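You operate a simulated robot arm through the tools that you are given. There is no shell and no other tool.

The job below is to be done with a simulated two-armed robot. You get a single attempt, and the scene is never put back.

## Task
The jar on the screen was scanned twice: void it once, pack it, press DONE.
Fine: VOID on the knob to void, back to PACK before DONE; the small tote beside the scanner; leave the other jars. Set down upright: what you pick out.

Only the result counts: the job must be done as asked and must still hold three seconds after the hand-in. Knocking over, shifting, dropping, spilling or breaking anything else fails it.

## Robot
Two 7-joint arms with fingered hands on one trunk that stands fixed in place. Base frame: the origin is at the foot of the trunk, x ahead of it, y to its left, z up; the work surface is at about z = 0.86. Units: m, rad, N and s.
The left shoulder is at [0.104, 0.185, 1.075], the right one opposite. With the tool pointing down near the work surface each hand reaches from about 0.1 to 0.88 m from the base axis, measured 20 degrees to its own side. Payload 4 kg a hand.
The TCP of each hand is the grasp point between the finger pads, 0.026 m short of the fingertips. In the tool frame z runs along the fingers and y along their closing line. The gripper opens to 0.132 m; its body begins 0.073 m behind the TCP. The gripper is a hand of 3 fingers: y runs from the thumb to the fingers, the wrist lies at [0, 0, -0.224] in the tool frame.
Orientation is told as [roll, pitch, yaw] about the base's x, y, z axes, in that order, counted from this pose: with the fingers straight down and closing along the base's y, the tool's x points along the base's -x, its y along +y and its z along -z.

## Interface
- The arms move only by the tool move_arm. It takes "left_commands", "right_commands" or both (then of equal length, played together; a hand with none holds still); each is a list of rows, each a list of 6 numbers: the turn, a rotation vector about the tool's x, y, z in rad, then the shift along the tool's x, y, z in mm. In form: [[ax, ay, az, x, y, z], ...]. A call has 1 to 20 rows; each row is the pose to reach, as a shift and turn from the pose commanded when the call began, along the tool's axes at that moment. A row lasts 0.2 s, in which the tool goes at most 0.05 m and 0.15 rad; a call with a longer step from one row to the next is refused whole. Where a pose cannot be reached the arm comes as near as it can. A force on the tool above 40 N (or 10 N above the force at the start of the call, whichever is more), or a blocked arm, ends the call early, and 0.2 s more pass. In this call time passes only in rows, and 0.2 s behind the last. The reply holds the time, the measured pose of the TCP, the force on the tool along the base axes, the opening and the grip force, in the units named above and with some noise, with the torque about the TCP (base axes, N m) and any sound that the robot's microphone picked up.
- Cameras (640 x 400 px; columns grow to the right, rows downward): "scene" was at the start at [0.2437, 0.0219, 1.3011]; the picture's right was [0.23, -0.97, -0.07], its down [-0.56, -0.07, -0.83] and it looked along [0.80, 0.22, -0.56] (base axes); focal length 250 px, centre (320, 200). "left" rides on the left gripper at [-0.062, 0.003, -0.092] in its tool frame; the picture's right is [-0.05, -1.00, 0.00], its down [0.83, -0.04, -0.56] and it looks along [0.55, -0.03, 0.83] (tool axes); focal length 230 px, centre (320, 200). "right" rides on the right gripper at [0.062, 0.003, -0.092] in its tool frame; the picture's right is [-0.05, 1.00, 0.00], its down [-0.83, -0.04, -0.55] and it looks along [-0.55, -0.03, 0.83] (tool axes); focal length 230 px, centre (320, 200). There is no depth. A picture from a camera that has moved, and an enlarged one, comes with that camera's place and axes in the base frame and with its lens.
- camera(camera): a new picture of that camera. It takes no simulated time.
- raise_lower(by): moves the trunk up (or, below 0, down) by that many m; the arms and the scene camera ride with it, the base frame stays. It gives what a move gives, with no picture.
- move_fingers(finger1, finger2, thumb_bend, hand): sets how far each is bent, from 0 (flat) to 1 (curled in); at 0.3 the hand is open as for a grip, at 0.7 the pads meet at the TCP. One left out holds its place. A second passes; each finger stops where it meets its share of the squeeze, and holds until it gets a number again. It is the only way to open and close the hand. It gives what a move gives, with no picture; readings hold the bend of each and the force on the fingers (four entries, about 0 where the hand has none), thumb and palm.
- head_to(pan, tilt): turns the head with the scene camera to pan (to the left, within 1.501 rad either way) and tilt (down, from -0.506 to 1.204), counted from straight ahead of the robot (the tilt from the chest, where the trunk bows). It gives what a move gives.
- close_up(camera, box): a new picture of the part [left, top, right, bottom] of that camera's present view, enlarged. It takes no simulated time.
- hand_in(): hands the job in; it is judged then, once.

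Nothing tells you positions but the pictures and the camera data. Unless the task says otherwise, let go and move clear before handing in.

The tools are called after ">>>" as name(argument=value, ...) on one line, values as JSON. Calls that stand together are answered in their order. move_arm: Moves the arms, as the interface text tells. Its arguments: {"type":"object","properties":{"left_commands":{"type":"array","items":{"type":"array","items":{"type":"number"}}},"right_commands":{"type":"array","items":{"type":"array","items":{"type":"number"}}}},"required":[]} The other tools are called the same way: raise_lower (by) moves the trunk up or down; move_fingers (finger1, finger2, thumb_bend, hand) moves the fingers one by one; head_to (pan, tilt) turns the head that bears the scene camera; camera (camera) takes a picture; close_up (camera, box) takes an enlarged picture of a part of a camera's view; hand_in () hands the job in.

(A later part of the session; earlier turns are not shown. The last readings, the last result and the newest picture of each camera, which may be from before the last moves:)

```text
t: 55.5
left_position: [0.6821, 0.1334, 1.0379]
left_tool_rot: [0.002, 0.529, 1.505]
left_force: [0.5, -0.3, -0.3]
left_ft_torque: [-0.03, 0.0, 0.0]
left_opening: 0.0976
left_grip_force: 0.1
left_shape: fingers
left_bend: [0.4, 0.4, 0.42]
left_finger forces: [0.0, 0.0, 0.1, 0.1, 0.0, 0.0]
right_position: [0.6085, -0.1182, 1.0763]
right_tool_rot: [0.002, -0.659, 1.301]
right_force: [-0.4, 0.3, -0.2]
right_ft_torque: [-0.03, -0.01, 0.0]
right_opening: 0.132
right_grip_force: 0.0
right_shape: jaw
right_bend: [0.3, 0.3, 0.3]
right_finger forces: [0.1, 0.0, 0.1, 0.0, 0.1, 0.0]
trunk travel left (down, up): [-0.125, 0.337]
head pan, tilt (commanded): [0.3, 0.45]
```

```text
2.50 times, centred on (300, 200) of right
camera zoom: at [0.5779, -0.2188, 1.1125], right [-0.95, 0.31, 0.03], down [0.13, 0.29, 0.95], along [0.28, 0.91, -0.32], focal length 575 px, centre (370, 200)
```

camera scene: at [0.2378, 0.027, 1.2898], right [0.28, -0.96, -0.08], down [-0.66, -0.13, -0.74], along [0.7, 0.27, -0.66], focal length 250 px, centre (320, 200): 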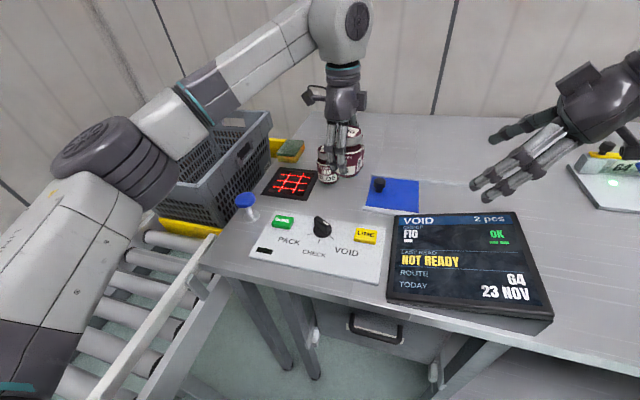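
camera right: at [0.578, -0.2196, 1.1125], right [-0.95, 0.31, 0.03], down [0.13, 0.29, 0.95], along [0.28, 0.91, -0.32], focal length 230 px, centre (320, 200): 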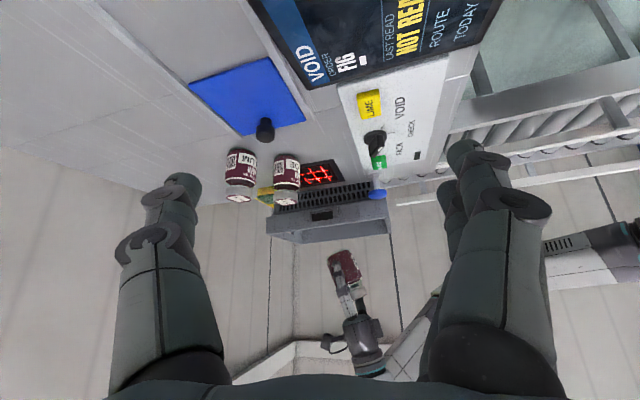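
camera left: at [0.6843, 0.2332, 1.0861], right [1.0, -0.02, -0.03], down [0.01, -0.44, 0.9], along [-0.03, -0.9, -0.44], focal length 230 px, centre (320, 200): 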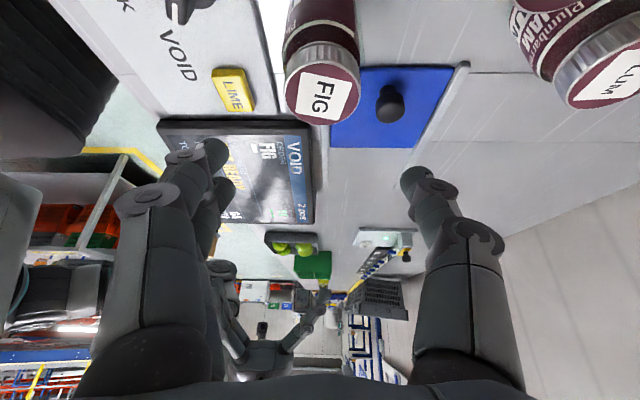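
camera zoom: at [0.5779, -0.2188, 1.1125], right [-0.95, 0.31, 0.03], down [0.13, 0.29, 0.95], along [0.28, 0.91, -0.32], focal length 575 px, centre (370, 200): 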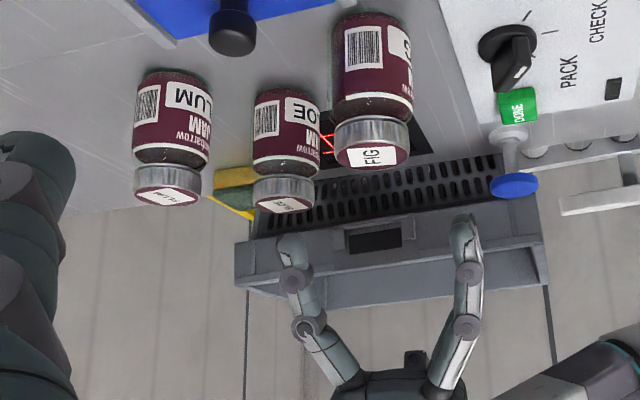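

Lean looks right, with good clearance to SLOE. Descending around the jar in two stages.

>>> move_arm(left_commands=[[0, 0, 0, -13, 0, 22], [0, 0, 0, -25, 0, 43], [0, 0, 0, -38, 0, 65]])

>>> camera(camera="left")

>>> close_up(camera="scene", box=[270, 60, 410, 210])

>>> close_up(camera="right", box=[200, 120, 400, 280])

```text
t: 56.3
left_position: [0.6818, 0.1333, 0.9627]
left_tool_rot: [0.002, 0.527, 1.505]
left_force: [-0.3, 0.2, 0.2]
left_ft_torque: [0.0, 0.0, 0.03]
left_opening: 0.0978
left_grip_force: 0.0
left_shape: fingers
left_bend: [0.4, 0.4, 0.42]
left_finger forces: [0.0, 0.1, 0.0, 0.0, 0.0, 0.0]
right_position: [0.6078, -0.1176, 1.0759]
right_tool_rot: [0.001, -0.659, 1.3]
right_force: [0.9, 0.4, -0.3]
right_ft_torque: [0.0, 0.02, 0.0]
right_opening: 0.1319
right_grip_force: 0.0
right_shape: jaw
right_bend: [0.3, 0.3, 0.3]
right_finger forces: [0.0, 0.0, 0.1, 0.1, 0.0, 0.0]
trunk travel left (down, up): [-0.125, 0.337]
head pan, tilt (commanded): [0.3, 0.45]
```

```text
taken
camera left: at [0.6842, 0.233, 1.0105], right [1.0, -0.02, -0.03], down [0.01, -0.44, 0.9], along [-0.03, -0.9, -0.44], focal length 230 px, centre (320, 200)
```

left: 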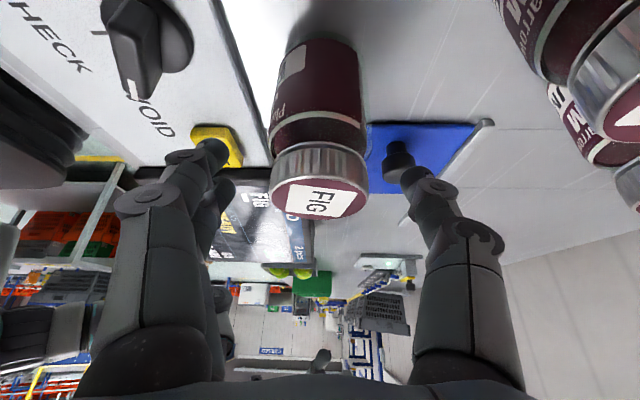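

```text
2.67 times, centred on (340, 135) of scene
camera zoom: at [0.2378, 0.0275, 1.2898], right [0.28, -0.96, -0.08], down [-0.66, -0.13, -0.74], along [0.7, 0.27, -0.66], focal length 666 px, centre (267, 373)
```

zoom: 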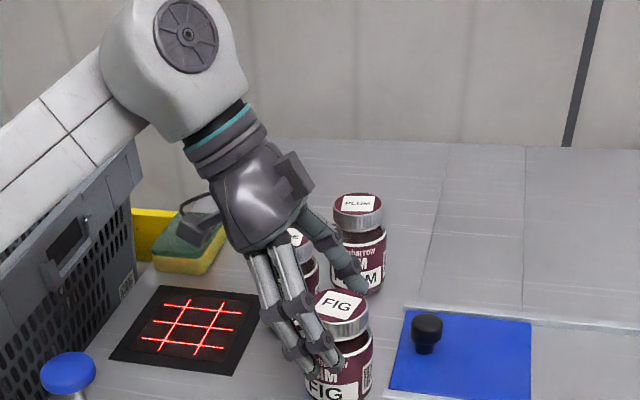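

```text
2.50 times, centred on (300, 200) of right
camera zoom: at [0.5783, -0.219, 1.1122], right [-0.95, 0.31, 0.03], down [0.13, 0.29, 0.95], along [0.28, 0.91, -0.32], focal length 575 px, centre (370, 200)
```

zoom: 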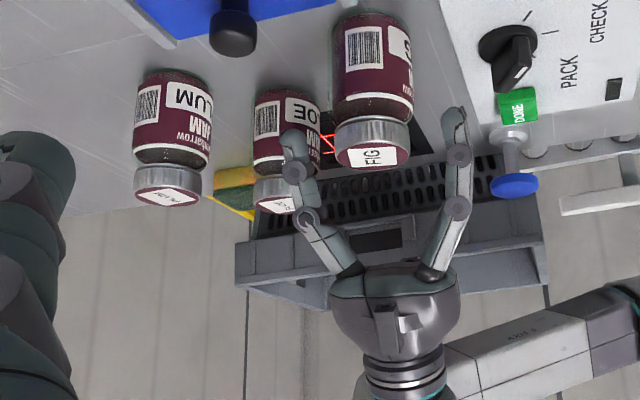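

>>> move_arm(left_commands=[[0, 0, 0, -11, 0, 19], [0, 0, 0, -22.7, 0, 38.8]])

>>> close_up(camera="right", box=[200, 120, 400, 280])

>>> camera(camera="left")

```text
t: 56.9
left_position: [0.6821, 0.1334, 0.9179]
left_tool_rot: [0.002, 0.526, 1.503]
left_force: [1.1, -0.8, 0.3]
left_ft_torque: [0.01, -0.04, -0.01]
left_opening: 0.0974
left_grip_force: 0.1
left_shape: fingers
left_bend: [0.4, 0.4, 0.42]
left_finger forces: [0.0, 0.0, 0.0, 0.0, 0.0, 0.1]
right_position: [0.6083, -0.1192, 1.0751]
right_tool_rot: [-0.002, -0.659, 1.3]
right_force: [0.2, -0.9, -0.8]
right_ft_torque: [0.01, -0.01, 0.03]
right_opening: 0.132
right_grip_force: 0.1
right_shape: jaw
right_bend: [0.3, 0.3, 0.3]
right_finger forces: [0.1, 0.0, 0.0, 0.0, 0.1, 0.1]
trunk travel left (down, up): [-0.125, 0.337]
head pan, tilt (commanded): [0.3, 0.45]
```

```text
2.50 times, centred on (300, 200) of right
camera zoom: at [0.5781, -0.2193, 1.1123], right [-0.95, 0.31, 0.03], down [0.13, 0.29, 0.95], along [0.28, 0.91, -0.32], focal length 575 px, centre (370, 200)
```

zoom: 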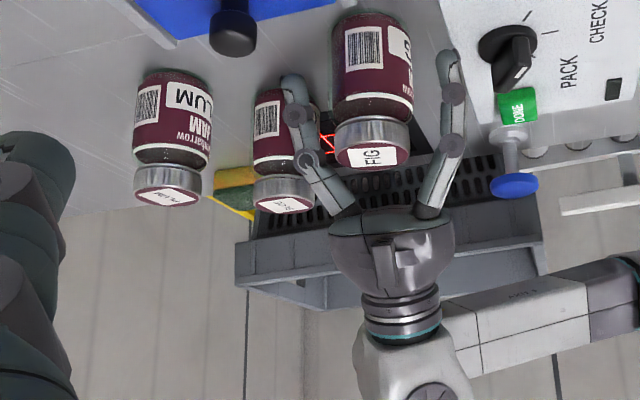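

```text
taken
camera left: at [0.6844, 0.2331, 0.9663], right [1.0, -0.02, -0.03], down [0.01, -0.44, 0.9], along [-0.03, -0.9, -0.44], focal length 230 px, centre (320, 200)
```

left: 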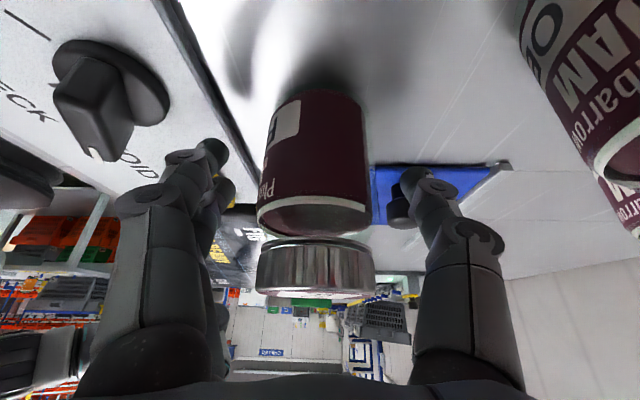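

Jar is between the fingers with the lid clear of the palm. Closing.

>>> move_fingers(hand="left", finger1=0.7, finger2=0.7, thumb_bend=0.7)

>>> close_up(camera="right", box=[240, 120, 380, 220])

>>> camera(camera="left")

```text
t: 57.9
left_position: [0.6815, 0.1336, 0.919]
left_tool_rot: [0.002, 0.526, 1.501]
left_force: [-0.2, -0.2, 0.8]
left_ft_torque: [0.01, 0.0, 0.03]
left_opening: 0.0559
left_grip_force: 20.0
left_shape: fingers
left_bend: [0.53, 0.54, 0.6]
left_finger forces: [9.9, 9.8, 0.0, 0.0, 20.2, 0.1]
right_position: [0.6083, -0.12, 1.0758]
right_tool_rot: [0.0, -0.66, 1.3]
right_force: [-0.1, 0.0, 0.3]
right_ft_torque: [0.0, 0.01, 0.02]
right_opening: 0.1317
right_grip_force: 0.0
right_shape: jaw
right_bend: [0.3, 0.3, 0.3]
right_finger forces: [0.0, 0.0, 0.0, 0.0, 0.0, 0.1]
trunk travel left (down, up): [-0.125, 0.337]
head pan, tilt (commanded): [0.3, 0.45]
```

```text
4.00 times, centred on (310, 170) of right
camera zoom: at [0.578, -0.2195, 1.1124], right [-0.95, 0.31, 0.03], down [0.13, 0.29, 0.95], along [0.28, 0.91, -0.32], focal length 920 px, centre (360, 320)
```

zoom: 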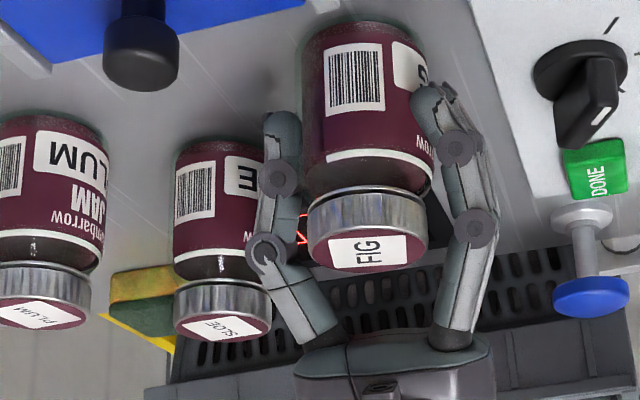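

```text
taken
camera left: at [0.6843, 0.2329, 0.9668], right [1.0, -0.02, -0.03], down [0.01, -0.44, 0.9], along [-0.03, -0.9, -0.44], focal length 230 px, centre (320, 200)
```

left: 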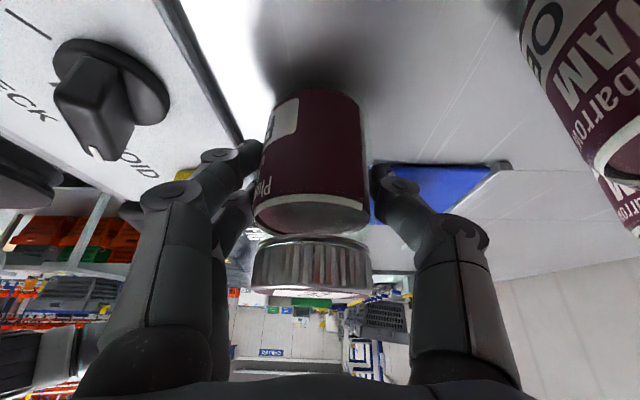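

Firm grip (20 N), code unobstructed. Lifting, then straightening and yawing the hand back to face forward.

>>> move_arm(left_commands=[[0, 0, 0, 6, 0, -10], [0, 0, 0, 20, 0, -34], [0, 0, 0, 35, 0, -60], [0, 0, 0, 50, 0, -86], [0, 0, 0, 65, 0, -112], [0, 0, 0, 78, 0, -134]])

>>> move_arm(left_commands=[[0, -0.132, 0, 0, 0, 0], [0, -0.263, 0, 0, 0, 0], [0, -0.395, 0, 0, 0, 0], [0, -0.526, 0, 0, 0, 0]])

>>> move_arm(left_commands=[[0, 0, 0.137, 0, 0, 0], [0, 0, 0.273, 0, 0, 0], [0, 0, 0.41, 0, 0, 0], [0, 0, 0.546, 0, 0, 0], [0, 0, 0.683, 0, 0, 0], [0, 0, 0.819, 0, 0, 0], [0, 0, 0.956, 0, 0, 0], [0, 0, 1.092, 0, 0, 0], [0, 0, 1.229, 0, 0, 0], [0, 0, 1.365, 0, 0, 0], [0, 0, 1.501, 0, 0, 0]])

>>> camera(camera="scene")

>>> close_up(camera="scene", box=[280, 20, 400, 140])

```text
t: 59.3
left_position: [0.682, 0.1336, 1.0743]
left_tool_rot: [-0.001, 0.528, 1.503]
left_force: [0.0, -0.5, -3.1]
left_ft_torque: [0.04, -0.06, 0.02]
left_opening: 0.056
left_grip_force: 19.2
left_shape: fingers
left_bend: [0.53, 0.54, 0.6]
left_finger forces: [9.7, 9.6, 0.0, 0.0, 19.7, 0.1]
right_position: [0.6068, -0.1185, 1.0766]
right_tool_rot: [-0.001, -0.659, 1.3]
right_force: [0.0, -0.1, 0.3]
right_ft_torque: [0.0, -0.04, 0.0]
right_opening: 0.1321
right_grip_force: 0.0
right_shape: jaw
right_bend: [0.3, 0.3, 0.3]
right_finger forces: [0.0, 0.1, 0.0, 0.0, 0.1, 0.0]
trunk travel left (down, up): [-0.125, 0.337]
head pan, tilt (commanded): [0.3, 0.45]
```

```text
t: 60.3
left_position: [0.6834, 0.1331, 1.074]
left_tool_rot: [0.002, -0.002, 1.504]
left_force: [-0.4, -0.1, -3.4]
left_ft_torque: [0.05, 0.02, 0.02]
left_opening: 0.056
left_grip_force: 19.6
left_shape: fingers
left_bend: [0.53, 0.54, 0.6]
left_finger forces: [9.6, 9.9, 0.0, 0.0, 19.4, 0.1]
right_position: [0.6087, -0.119, 1.0757]
right_tool_rot: [-0.001, -0.662, 1.301]
right_force: [0.0, -0.1, 0.9]
right_ft_torque: [0.03, 0.0, 0.0]
right_opening: 0.1317
right_grip_force: 0.0
right_shape: jaw
right_bend: [0.3, 0.3, 0.3]
right_finger forces: [0.1, 0.0, 0.1, 0.0, 0.0, 0.0]
trunk travel left (down, up): [-0.125, 0.337]
head pan, tilt (commanded): [0.3, 0.45]
```

```text
t: 62.7
left_position: [0.6825, 0.1326, 1.0732]
left_tool_rot: [0.0, 0.002, 0.0]
left_force: [0.0, 0.5, -3.5]
left_ft_torque: [-0.01, -0.02, 0.01]
left_opening: 0.0559
left_grip_force: 19.8
left_shape: fingers
left_bend: [0.53, 0.54, 0.6]
left_finger forces: [9.6, 9.8, 0.0, 0.0, 19.5, 0.0]
right_position: [0.6094, -0.1185, 1.0746]
right_tool_rot: [0.002, -0.659, 1.301]
right_force: [-1.1, -0.4, -0.8]
right_ft_torque: [-0.01, 0.01, 0.0]
right_opening: 0.1317
right_grip_force: 0.1
right_shape: jaw
right_bend: [0.3, 0.3, 0.3]
right_finger forces: [0.1, 0.1, 0.0, 0.1, 0.0, 0.0]
trunk travel left (down, up): [-0.125, 0.337]
head pan, tilt (commanded): [0.3, 0.45]
```

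```text
taken
camera scene: at [0.2377, 0.0271, 1.2898], right [0.28, -0.96, -0.08], down [-0.66, -0.13, -0.74], along [0.7, 0.27, -0.66], focal length 250 px, centre (320, 200)
```

scene: 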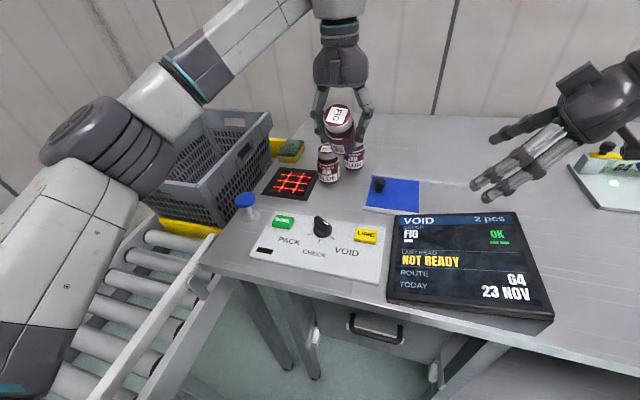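

```text
3.33 times, centred on (340, 80) of scene
camera zoom: at [0.2377, 0.0271, 1.2898], right [0.28, -0.96, -0.08], down [-0.66, -0.13, -0.74], along [0.7, 0.27, -0.66], focal length 832 px, centre (253, 600)
```

zoom: 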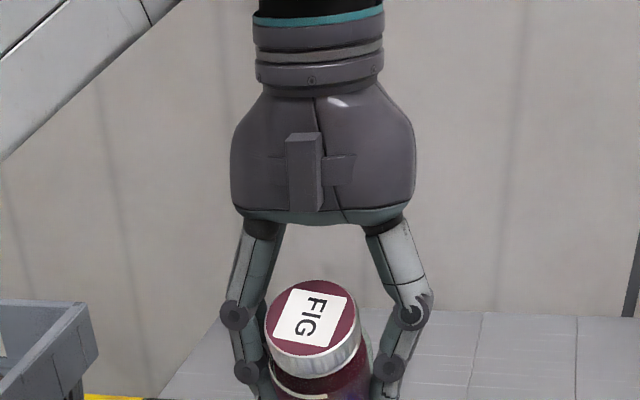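

The jar is held with the 30° offset. Pitching so the code points straight down, still away from the scanner.

>>> move_arm(left_commands=[[0, -0.131, 0, 0, 0, -4], [0, -0.262, 0, 0, 0, -8], [0, -0.393, 0, 0, 0, -12], [0, -0.524, 0, 0, 0, -16], [0, -0.654, 0, 0, 0, -20], [0, -0.785, 0, 0, 0, -20], [0, -0.916, 0, 0, 0, -20], [0, -1.047, 0, 0, 0, -20]])

>>> close_up(camera="right", box=[220, 140, 420, 280])

>>> camera(camera="left")

```text
t: 64.5
left_position: [0.683, 0.1335, 1.0934]
left_tool_rot: [-0.001, -1.046, 0.005]
left_force: [-0.7, 0.4, -3.3]
left_ft_torque: [-0.03, 0.05, 0.02]
left_opening: 0.0561
left_grip_force: 19.7
left_shape: fingers
left_bend: [0.53, 0.54, 0.6]
left_finger forces: [9.9, 10.2, 0.0, 0.0, 19.6, 0.1]
right_position: [0.6088, -0.1186, 1.0753]
right_tool_rot: [0.0, -0.66, 1.298]
right_force: [0.0, 0.1, 0.1]
right_ft_torque: [0.0, 0.01, 0.03]
right_opening: 0.1319
right_grip_force: 0.2
right_shape: jaw
right_bend: [0.3, 0.3, 0.3]
right_finger forces: [0.1, 0.0, 0.0, 0.0, 0.1, 0.0]
trunk travel left (down, up): [-0.125, 0.337]
head pan, tilt (commanded): [0.3, 0.45]
```

```text
2.86 times, centred on (320, 210) of right
camera zoom: at [0.5782, -0.2191, 1.1123], right [-0.95, 0.31, 0.03], down [0.13, 0.29, 0.95], along [0.28, 0.91, -0.32], focal length 657 px, centre (320, 171)
```

zoom: 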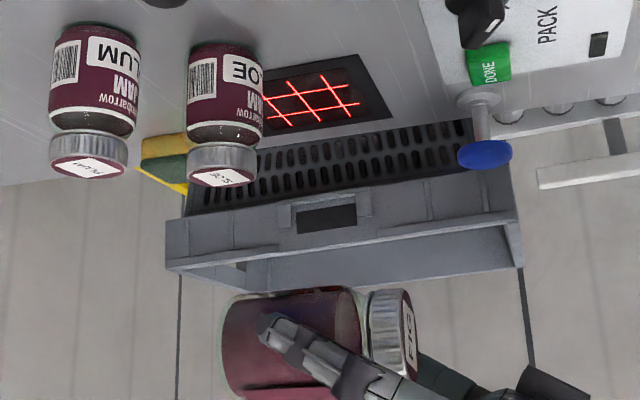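

```text
taken
camera left: at [0.6315, 0.1366, 1.1917], right [0.03, -1.0, 0.05], down [-0.9, -0.05, -0.44], along [0.44, -0.03, -0.9], focal length 230 px, centre (320, 200)
```

left: 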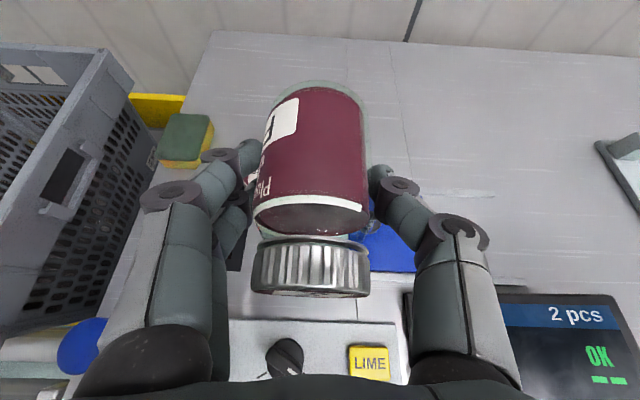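

The jar now lies horizontally with the code straight down. Moving over the scanner at ~15 cm height.

>>> move_arm(left_commands=[[0, 0, 0, 4, 28, 10], [0, 0, 0, 9, 56, 20], [0, 0, 0, 13, 83, 30], [0, 0, 0, 18, 111, 40], [0, 0, 0, 22, 139, 50], [0, 0, 0, 26.4, 166.5, 60.3]])

>>> close_up(camera="scene", box=[380, 200, 560, 330])

>>> close_up(camera="right", box=[240, 140, 420, 260])

```text
t: 65.9
left_position: [0.7223, 0.3014, 1.0398]
left_tool_rot: [-0.001, -1.046, 0.004]
left_force: [-0.5, -0.1, -3.4]
left_ft_torque: [0.01, 0.02, 0.02]
left_opening: 0.056
left_grip_force: 19.2
left_shape: fingers
left_bend: [0.53, 0.54, 0.61]
left_finger forces: [9.8, 10.1, 0.0, 0.0, 19.6, 0.0]
right_position: [0.6074, -0.1179, 1.0766]
right_tool_rot: [-0.001, -0.662, 1.3]
right_force: [0.5, -0.4, -0.6]
right_ft_torque: [0.02, 0.01, -0.02]
right_opening: 0.1318
right_grip_force: 0.1
right_shape: jaw
right_bend: [0.3, 0.3, 0.3]
right_finger forces: [0.0, 0.0, 0.1, 0.0, 0.0, 0.0]
trunk travel left (down, up): [-0.125, 0.337]
head pan, tilt (commanded): [0.3, 0.45]
```

```text
3.08 times, centred on (470, 265) of scene
camera zoom: at [0.2379, 0.0282, 1.2897], right [0.28, -0.96, -0.08], down [-0.66, -0.13, -0.74], along [0.7, 0.27, -0.66], focal length 768 px, centre (-142, 0)
```

zoom: 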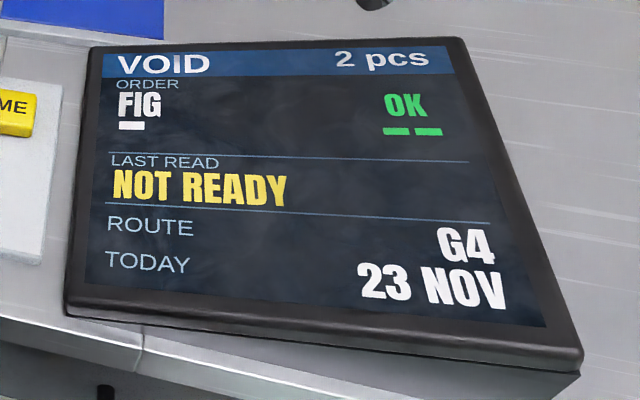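

```text
3.33 times, centred on (330, 200) of right
camera zoom: at [0.5783, -0.2184, 1.1124], right [-0.95, 0.31, 0.03], down [0.13, 0.29, 0.95], along [0.28, 0.91, -0.32], focal length 767 px, centre (287, 200)
```

zoom: 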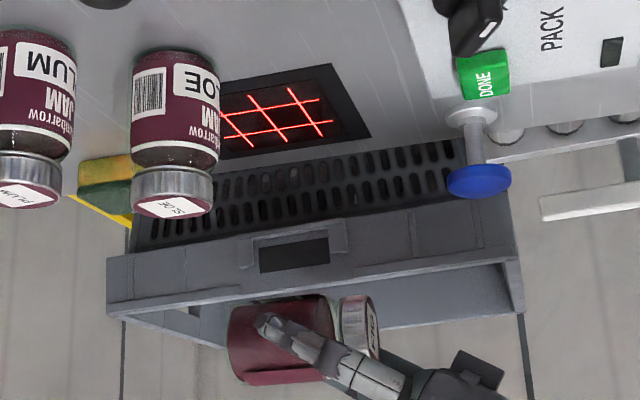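

>>> move_arm(left_commands=[[0, 0, 0, 17, 0, 10], [0, 0, 0, 35, 0, 20], [0, 0, 0, 52, 0, 30], [0, 0, 0, 52, 0, 30]])

>>> close_up(camera="scene", box=[380, 200, 560, 330])

>>> close_up(camera="right", box=[240, 140, 420, 260])

```text
t: 66.9
left_position: [0.7207, 0.3003, 0.9808]
left_tool_rot: [-0.004, -1.045, 0.004]
left_force: [-0.6, 0.3, -3.7]
left_ft_torque: [0.01, 0.06, 0.01]
left_opening: 0.056
left_grip_force: 19.7
left_shape: fingers
left_bend: [0.53, 0.54, 0.61]
left_finger forces: [9.8, 10.2, 0.0, 0.0, 19.6, 0.1]
right_position: [0.6094, -0.1186, 1.0767]
right_tool_rot: [0.001, -0.66, 1.302]
right_force: [-0.3, 0.5, -0.7]
right_ft_torque: [-0.02, 0.01, 0.01]
right_opening: 0.1319
right_grip_force: 0.1
right_shape: jaw
right_bend: [0.3, 0.3, 0.3]
right_finger forces: [0.0, 0.0, 0.1, 0.0, 0.0, 0.0]
trunk travel left (down, up): [-0.125, 0.337]
head pan, tilt (commanded): [0.3, 0.45]
```

```text
3.08 times, centred on (470, 265) of scene
camera zoom: at [0.2375, 0.0272, 1.2899], right [0.28, -0.96, -0.08], down [-0.66, -0.13, -0.74], along [0.7, 0.27, -0.66], focal length 768 px, centre (-142, 0)
```

zoom: 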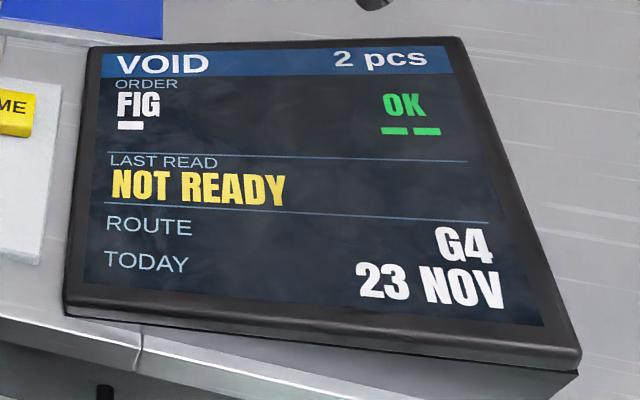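

```text
3.33 times, centred on (330, 200) of right
camera zoom: at [0.578, -0.2193, 1.1125], right [-0.95, 0.31, 0.03], down [0.13, 0.29, 0.95], along [0.28, 0.91, -0.32], focal length 767 px, centre (287, 200)
```

zoom: 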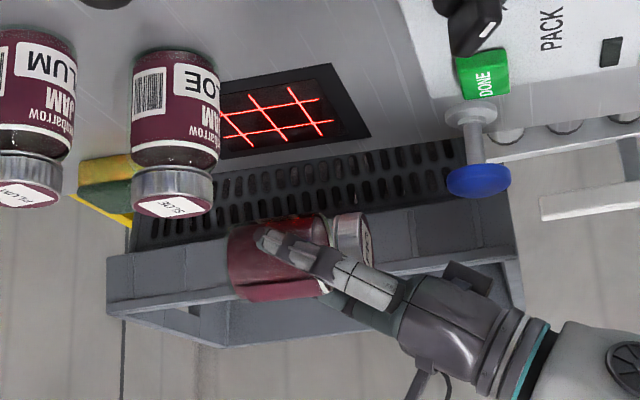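

>>> move_arm(left_commands=[[0, 0, 0, 17, 0, 10], [0, 0, 0, 34.6, 0, 20], [0, 0, 0, 34.6, 0, 20], [0, 0, 0, 34.6, 0, 20], [0, 0, 0, 34.6, 0, 20]])

>>> close_up(camera="scene", box=[380, 200, 560, 330])

>>> close_up(camera="right", box=[240, 140, 420, 260])

```text
t: 68.1
left_position: [0.7228, 0.3004, 0.9392]
left_tool_rot: [-0.004, -1.045, 0.004]
left_force: [-0.3, -0.5, -2.8]
left_ft_torque: [-0.02, 0.04, -0.03]
left_opening: 0.0561
left_grip_force: 20.1
left_shape: fingers
left_bend: [0.53, 0.54, 0.61]
left_finger forces: [9.9, 10.2, 0.0, 0.0, 19.5, 0.0]
right_position: [0.6079, -0.1175, 1.076]
right_tool_rot: [0.0, -0.658, 1.3]
right_force: [-0.4, 0.2, 0.7]
right_ft_torque: [-0.02, 0.01, -0.01]
right_opening: 0.1317
right_grip_force: 0.0
right_shape: jaw
right_bend: [0.3, 0.3, 0.3]
right_finger forces: [0.0, 0.0, 0.1, 0.1, 0.1, 0.0]
trunk travel left (down, up): [-0.125, 0.337]
head pan, tilt (commanded): [0.3, 0.45]
```

```text
3.08 times, centred on (470, 265) of scene
camera zoom: at [0.2377, 0.0272, 1.2898], right [0.28, -0.96, -0.08], down [-0.66, -0.13, -0.74], along [0.7, 0.27, -0.66], focal length 768 px, centre (-142, 0)
```

zoom: 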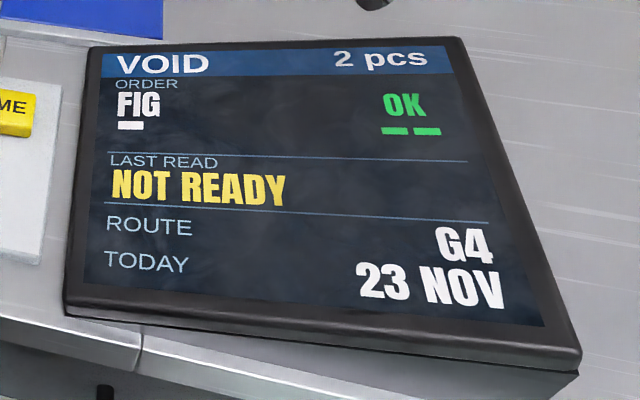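

```text
3.33 times, centred on (330, 200) of right
camera zoom: at [0.5781, -0.2192, 1.1123], right [-0.95, 0.31, 0.03], down [0.13, 0.29, 0.95], along [0.28, 0.91, -0.32], focal length 767 px, centre (287, 200)
```

zoom: 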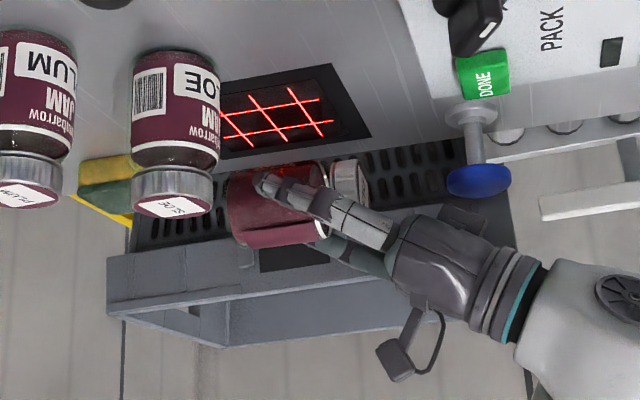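

>>> move_arm(left_commands=[[0, 0, 0, 12, 0, 7], [0, 0, 0, 24, 0, 14], [0, 0, 0, 24, 0, 14], [0, 0, 0, 24, 0, 14]])

>>> close_up(camera="scene", box=[380, 200, 560, 330])

>>> close_up(camera="right", box=[260, 140, 380, 220])

>>> camera(camera="left")

```text
t: 69.1
left_position: [0.7208, 0.299, 0.9113]
left_tool_rot: [-0.002, -1.046, 0.003]
left_force: [-0.3, -0.1, -4.0]
left_ft_torque: [-0.01, 0.05, 0.01]
left_opening: 0.0561
left_grip_force: 20.1
left_shape: fingers
left_bend: [0.53, 0.54, 0.61]
left_finger forces: [9.8, 10.2, 0.0, 0.0, 19.6, 0.0]
right_position: [0.6088, -0.1185, 1.0758]
right_tool_rot: [0.001, -0.66, 1.299]
right_force: [0.4, 0.2, -0.1]
right_ft_torque: [0.03, 0.0, 0.01]
right_opening: 0.132
right_grip_force: 0.0
right_shape: jaw
right_bend: [0.3, 0.3, 0.3]
right_finger forces: [0.0, 0.0, 0.0, 0.0, 0.1, 0.1]
trunk travel left (down, up): [-0.125, 0.337]
head pan, tilt (commanded): [0.3, 0.45]
```

```text
3.08 times, centred on (470, 265) of scene
camera zoom: at [0.2378, 0.0273, 1.2898], right [0.28, -0.96, -0.08], down [-0.66, -0.13, -0.74], along [0.7, 0.27, -0.66], focal length 768 px, centre (-142, 0)
```

zoom: 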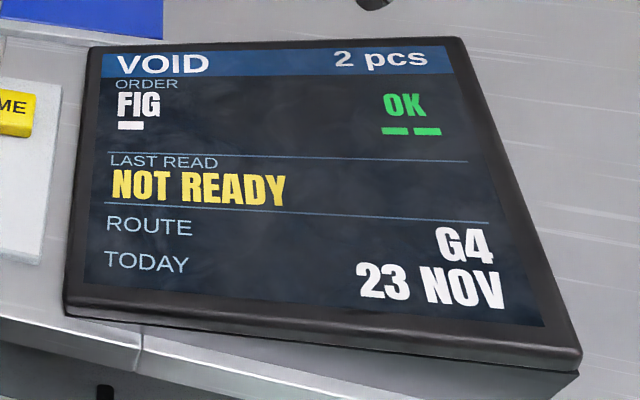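

```text
5.00 times, centred on (320, 180) of right
camera zoom: at [0.5783, -0.2192, 1.1123], right [-0.95, 0.31, 0.03], down [0.13, 0.29, 0.95], along [0.28, 0.91, -0.32], focal length 1150 px, centre (320, 300)
```

zoom: 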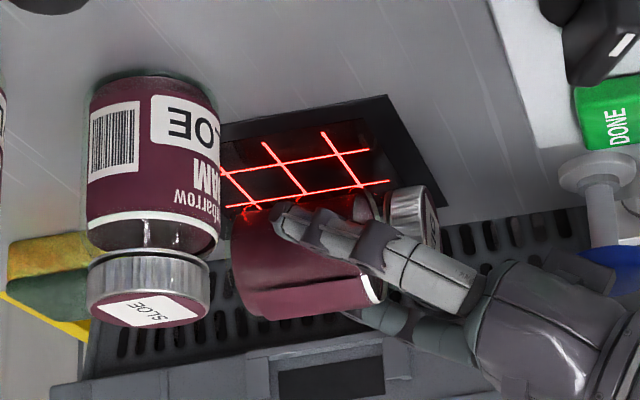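

```text
taken
camera left: at [0.6705, 0.3026, 1.0101], right [0.03, -1.0, 0.05], down [-0.9, -0.04, -0.44], along [0.44, -0.03, -0.9], focal length 230 px, centre (320, 200)
```

left: 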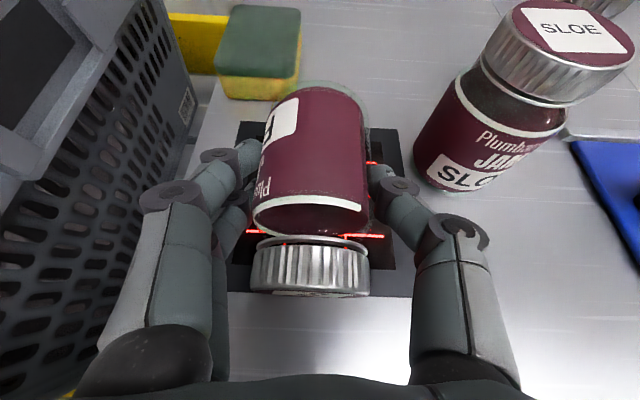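

Perpendicular and just 2 cm above the glass, yet still no read — so it isn't aiming. I'll lift clear and examine the panel lamp, stamp, tote label and other hints again.

>>> move_arm(left_commands=[[0, 0, 0, -26, 0, -15], [0, 0, 0, -52, 0, -30], [0, 0, 0, -78, 0, -45], [0, 0, 0, -104, 0, -60], [0, 0, 0, -130, 0, -75], [0, 0, 0, -156, 0, -90]])

>>> close_up(camera="scene", box=[230, 200, 330, 270])

>>> close_up(camera="scene", box=[240, 130, 330, 210])

>>> close_up(camera="scene", box=[360, 160, 440, 220])

>>> camera(camera="scene")

```text
t: 70.5
left_position: [0.7208, 0.2989, 1.0925]
left_tool_rot: [0.0, -1.045, 0.001]
left_force: [-0.2, 0.0, -3.7]
left_ft_torque: [0.01, 0.03, -0.05]
left_opening: 0.056
left_grip_force: 19.8
left_shape: fingers
left_bend: [0.53, 0.54, 0.61]
left_finger forces: [9.8, 10.1, 0.0, 0.1, 19.6, 0.0]
right_position: [0.6079, -0.1196, 1.0766]
right_tool_rot: [-0.001, -0.66, 1.301]
right_force: [0.2, -0.2, -0.1]
right_ft_torque: [0.01, -0.01, 0.03]
right_opening: 0.1318
right_grip_force: 0.1
right_shape: jaw
right_bend: [0.3, 0.3, 0.3]
right_finger forces: [0.1, 0.0, 0.0, 0.1, 0.1, 0.0]
trunk travel left (down, up): [-0.125, 0.337]
head pan, tilt (commanded): [0.3, 0.45]
```

```text
5.71 times, centred on (280, 235) of scene
camera zoom: at [0.2373, 0.0268, 1.29], right [0.28, -0.96, -0.08], down [-0.66, -0.13, -0.74], along [0.7, 0.27, -0.66], focal length 1426 px, centre (549, 0)
```

zoom: 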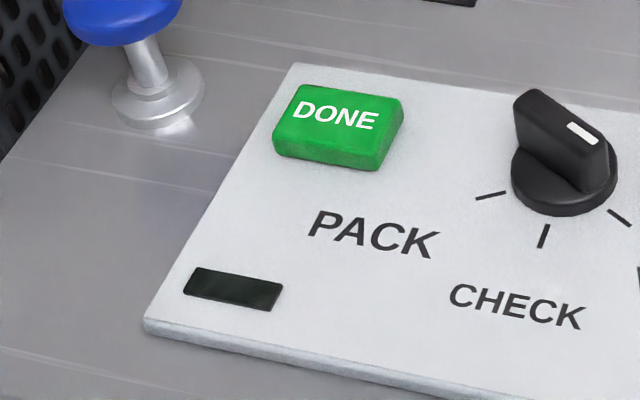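

```text
5.00 times, centred on (285, 170) of scene
camera zoom: at [0.2373, 0.0268, 1.29], right [0.28, -0.96, -0.08], down [-0.66, -0.13, -0.74], along [0.7, 0.27, -0.66], focal length 1248 px, centre (495, 350)
```

zoom: 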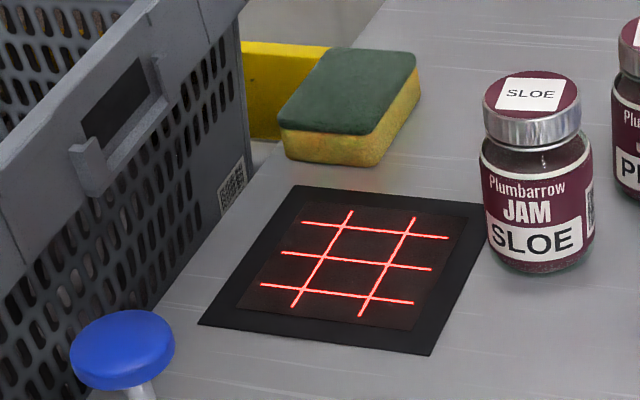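

```text
6.67 times, centred on (400, 190) of scene
camera zoom: at [0.2373, 0.0268, 1.29], right [0.28, -0.96, -0.08], down [-0.66, -0.13, -0.74], along [0.7, 0.27, -0.66], focal length 1664 px, centre (-213, 267)
```

zoom: 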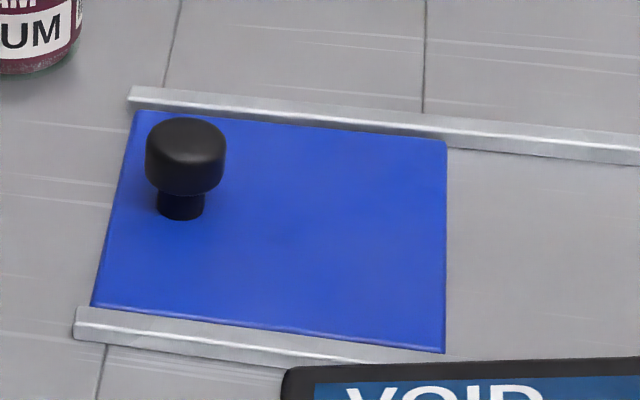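

```text
taken
camera scene: at [0.2373, 0.0268, 1.29], right [0.28, -0.96, -0.08], down [-0.66, -0.13, -0.74], along [0.7, 0.27, -0.66], focal length 250 px, centre (320, 200)
```

scene: 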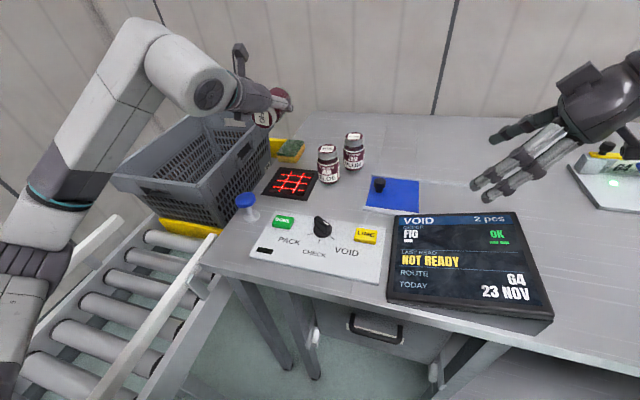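

>>> close_up(camera="scene", box=[265, 160, 325, 205])

>>> close_up(camera="right", box=[295, 155, 345, 190])

>>> close_up(camera="scene", box=[280, 170, 310, 195])

```text
8.89 times, centred on (295, 182) of scene
camera zoom: at [0.2373, 0.0268, 1.29], right [0.28, -0.96, -0.08], down [-0.66, -0.13, -0.74], along [0.7, 0.27, -0.66], focal length 2219 px, centre (542, 356)
```

zoom: 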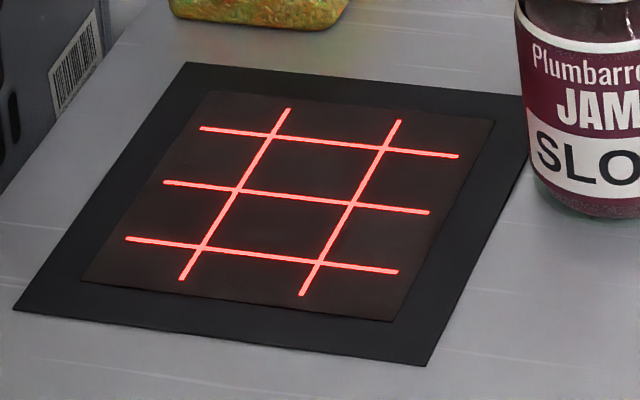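

```text
11.43 times, centred on (320, 172) of right
camera zoom: at [0.5778, -0.2196, 1.1126], right [-0.95, 0.31, 0.03], down [0.13, 0.29, 0.95], along [0.28, 0.91, -0.32], focal length 2629 px, centre (320, 514)
```

zoom: 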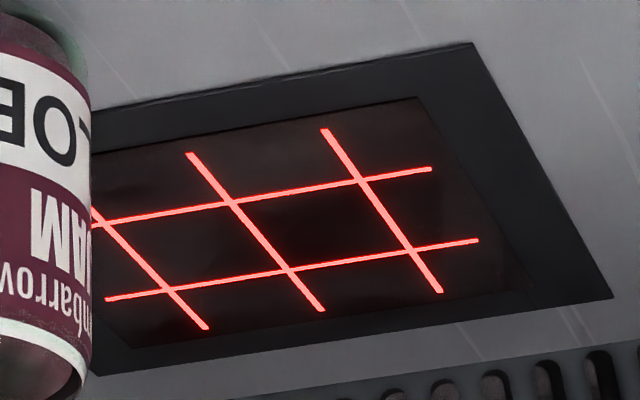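

```text
16.00 times, centred on (295, 182) of scene
camera zoom: at [0.2373, 0.0268, 1.29], right [0.28, -0.96, -0.08], down [-0.66, -0.13, -0.74], along [0.7, 0.27, -0.66], focal length 3993 px, centre (720, 480)
```

zoom: 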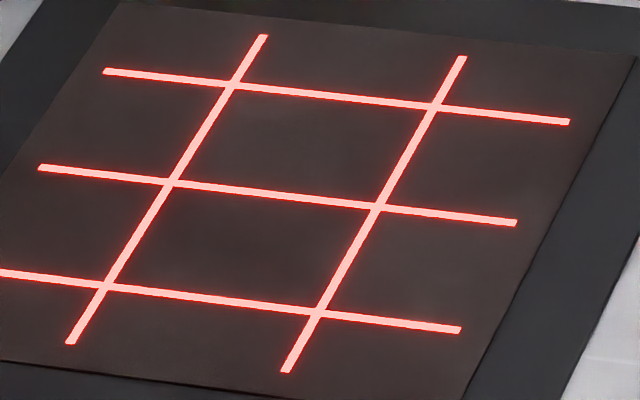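

The glass is clean and nothing blocks it. One more possibility is a tight angle plus a longer dwell, so I'll hold the code at 6 cm and slowly sweep its roll from one side to the other.

>>> move_arm(left_commands=[[0.02, 0, -0.035, 21, 0, 12], [0.04, 0, -0.07, 42, 0, 24], [0.06, 0, -0.104, 63, 0, 36], [0.08, 0, -0.139, 84, 0, 48], [0.1, 0, -0.173, 105, 0, 60], [0.1, 0, -0.173, 123, 0, 71], [0.09, 0, -0.156, 123, 0, 71], [0.075, 0, -0.13, 123, 0, 71], [0.06, 0, -0.104, 123, 0, 71], [0.045, 0, -0.078, 123, 0, 71], [0.03, 0, -0.052, 123, 0, 71], [0.015, 0, -0.026, 123, 0, 71], [0, 0, 0, 123, 0, 71], [-0.015, 0, 0.026, 123, 0, 71], [-0.03, 0, 0.052, 123, 0, 71], [-0.045, 0, 0.078, 123, 0, 71], [-0.06, 0, 0.104, 123, 0, 71], [-0.075, 0, 0.13, 123, 0, 71], [-0.09, 0, 0.156, 123, 0, 71], [-0.1, 0, 0.173, 123, 0, 71]])

>>> close_up(camera="scene", box=[380, 200, 560, 330])

>>> close_up(camera="right", box=[260, 140, 380, 220])

```text
t: 74.7
left_position: [0.7215, 0.299, 0.9494]
left_tool_rot: [0.382, -1.012, -0.33]
left_force: [0.5, 0.2, -2.9]
left_ft_torque: [-0.01, -0.02, -0.03]
left_opening: 0.0562
left_grip_force: 19.4
left_shape: fingers
left_bend: [0.53, 0.54, 0.61]
left_finger forces: [9.7, 10.0, 0.0, 0.0, 19.9, 0.0]
right_position: [0.6092, -0.118, 1.076]
right_tool_rot: [0.0, -0.658, 1.3]
right_force: [0.4, 0.3, 0.3]
right_ft_torque: [0.02, 0.01, 0.02]
right_opening: 0.1318
right_grip_force: 0.1
right_shape: jaw
right_bend: [0.3, 0.3, 0.3]
right_finger forces: [0.0, 0.1, 0.0, 0.0, 0.0, 0.0]
trunk travel left (down, up): [-0.125, 0.337]
head pan, tilt (commanded): [0.3, 0.45]
```

```text
3.08 times, centred on (470, 265) of scene
camera zoom: at [0.2377, 0.0273, 1.2898], right [0.28, -0.96, -0.08], down [-0.66, -0.13, -0.74], along [0.7, 0.27, -0.66], focal length 768 px, centre (-142, 0)
```

zoom: 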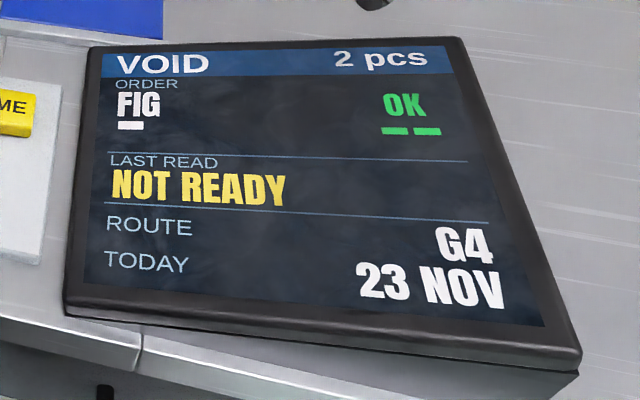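

```text
5.00 times, centred on (320, 180) of right
camera zoom: at [0.5782, -0.2192, 1.1123], right [-0.95, 0.31, 0.03], down [0.13, 0.29, 0.95], along [0.28, 0.91, -0.32], focal length 1150 px, centre (320, 300)
```

zoom: 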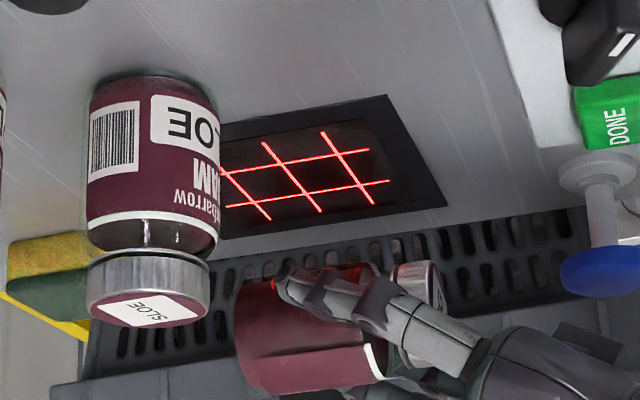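

Still nothing. Before changing approach, I'll look above the bench, in case the actual reader head is overhead or elsewhere.

>>> head_to(pan=0.4, tilt=-0.3)

>>> camera(camera="scene")

>>> head_to(pan=-0.6, tilt=-0.1)

>>> camera(camera="scene")

>>> head_to(pan=1.2, tilt=0.3)

>>> camera(camera="scene")

```text
t: 75.8
left_position: [0.7201, 0.2995, 0.9497]
left_tool_rot: [0.381, -1.014, -0.326]
left_force: [-0.9, -0.2, -3.2]
left_ft_torque: [-0.01, 0.05, 0.02]
left_opening: 0.0558
left_grip_force: 19.6
left_shape: fingers
left_bend: [0.53, 0.54, 0.61]
left_finger forces: [9.7, 10.0, 0.1, 0.1, 19.9, 0.0]
right_position: [0.6088, -0.1192, 1.0764]
right_tool_rot: [0.001, -0.659, 1.3]
right_force: [-0.2, -0.5, -0.3]
right_ft_torque: [0.01, -0.03, -0.01]
right_opening: 0.1319
right_grip_force: 0.1
right_shape: jaw
right_bend: [0.3, 0.3, 0.3]
right_finger forces: [0.1, 0.1, 0.0, 0.0, 0.0, 0.0]
trunk travel left (down, up): [-0.125, 0.337]
head pan, tilt (commanded): [0.4, -0.3]
```

```text
taken
camera scene: at [0.2422, 0.0307, 1.3585], right [0.37, -0.92, -0.11], down [-0.01, 0.11, -0.99], along [0.93, 0.37, 0.03], focal length 250 px, centre (320, 200)
```

scene: 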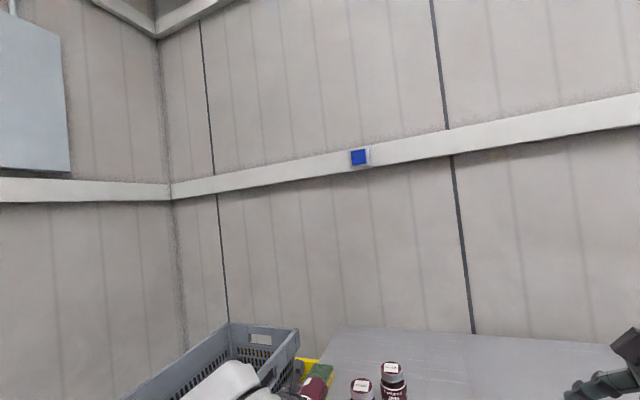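

```text
t: 77.0
left_position: [0.7194, 0.299, 0.9504]
left_tool_rot: [0.383, -1.011, -0.326]
left_force: [-0.2, 0.0, -3.3]
left_ft_torque: [-0.01, 0.03, 0.01]
left_opening: 0.0562
left_grip_force: 19.3
left_shape: fingers
left_bend: [0.53, 0.54, 0.61]
left_finger forces: [9.7, 10.0, 0.0, 0.0, 19.9, 0.0]
right_position: [0.6089, -0.1184, 1.0761]
right_tool_rot: [0.002, -0.659, 1.302]
right_force: [-0.2, -0.5, -0.8]
right_ft_torque: [0.01, 0.01, 0.0]
right_opening: 0.1319
right_grip_force: 0.1
right_shape: jaw
right_bend: [0.3, 0.3, 0.3]
right_finger forces: [0.0, 0.0, 0.0, 0.0, 0.1, 0.0]
trunk travel left (down, up): [-0.125, 0.337]
head pan, tilt (commanded): [-0.6, -0.099]
```

```text
taken
camera scene: at [0.2369, -0.049, 1.3428], right [-0.54, -0.83, 0.16], down [-0.21, -0.06, -0.98], along [0.82, -0.56, -0.14], focal length 250 px, centre (320, 200)
```

scene: 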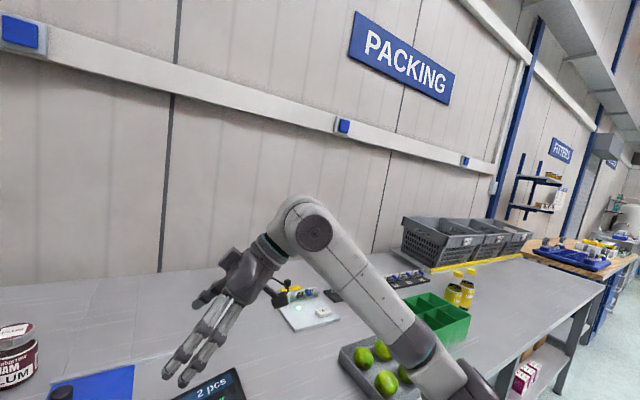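

```text
t: 78.8
left_position: [0.7208, 0.3003, 0.949]
left_tool_rot: [0.382, -1.012, -0.327]
left_force: [0.7, 0.4, -3.0]
left_ft_torque: [-0.01, 0.02, -0.04]
left_opening: 0.0561
left_grip_force: 20.0
left_shape: fingers
left_bend: [0.53, 0.54, 0.61]
left_finger forces: [9.8, 10.0, 0.0, 0.2, 19.9, 0.0]
right_position: [0.6085, -0.1186, 1.0762]
right_tool_rot: [-0.001, -0.661, 1.301]
right_force: [0.1, -0.6, 0.4]
right_ft_torque: [0.02, -0.04, -0.02]
right_opening: 0.132
right_grip_force: 0.0
right_shape: jaw
right_bend: [0.3, 0.3, 0.3]
right_finger forces: [0.0, 0.0, 0.0, 0.0, 0.1, 0.1]
trunk travel left (down, up): [-0.125, 0.337]
head pan, tilt (commanded): [1.201, 0.3]
```

```text
taken
camera scene: at [0.1899, 0.0871, 1.3186], right [0.89, -0.36, -0.27], down [-0.38, -0.28, -0.89], along [0.25, 0.89, -0.38], focal length 250 px, centre (320, 200)
```

scene: 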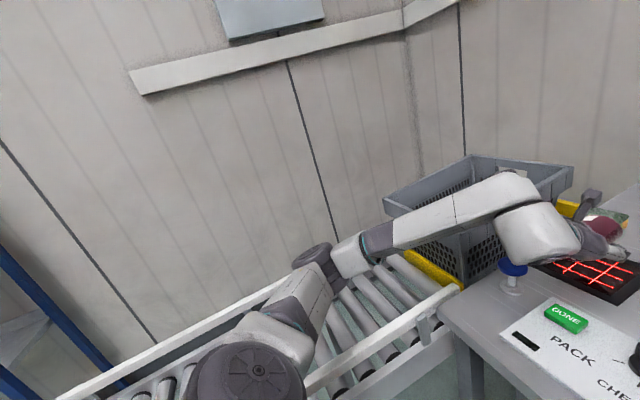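

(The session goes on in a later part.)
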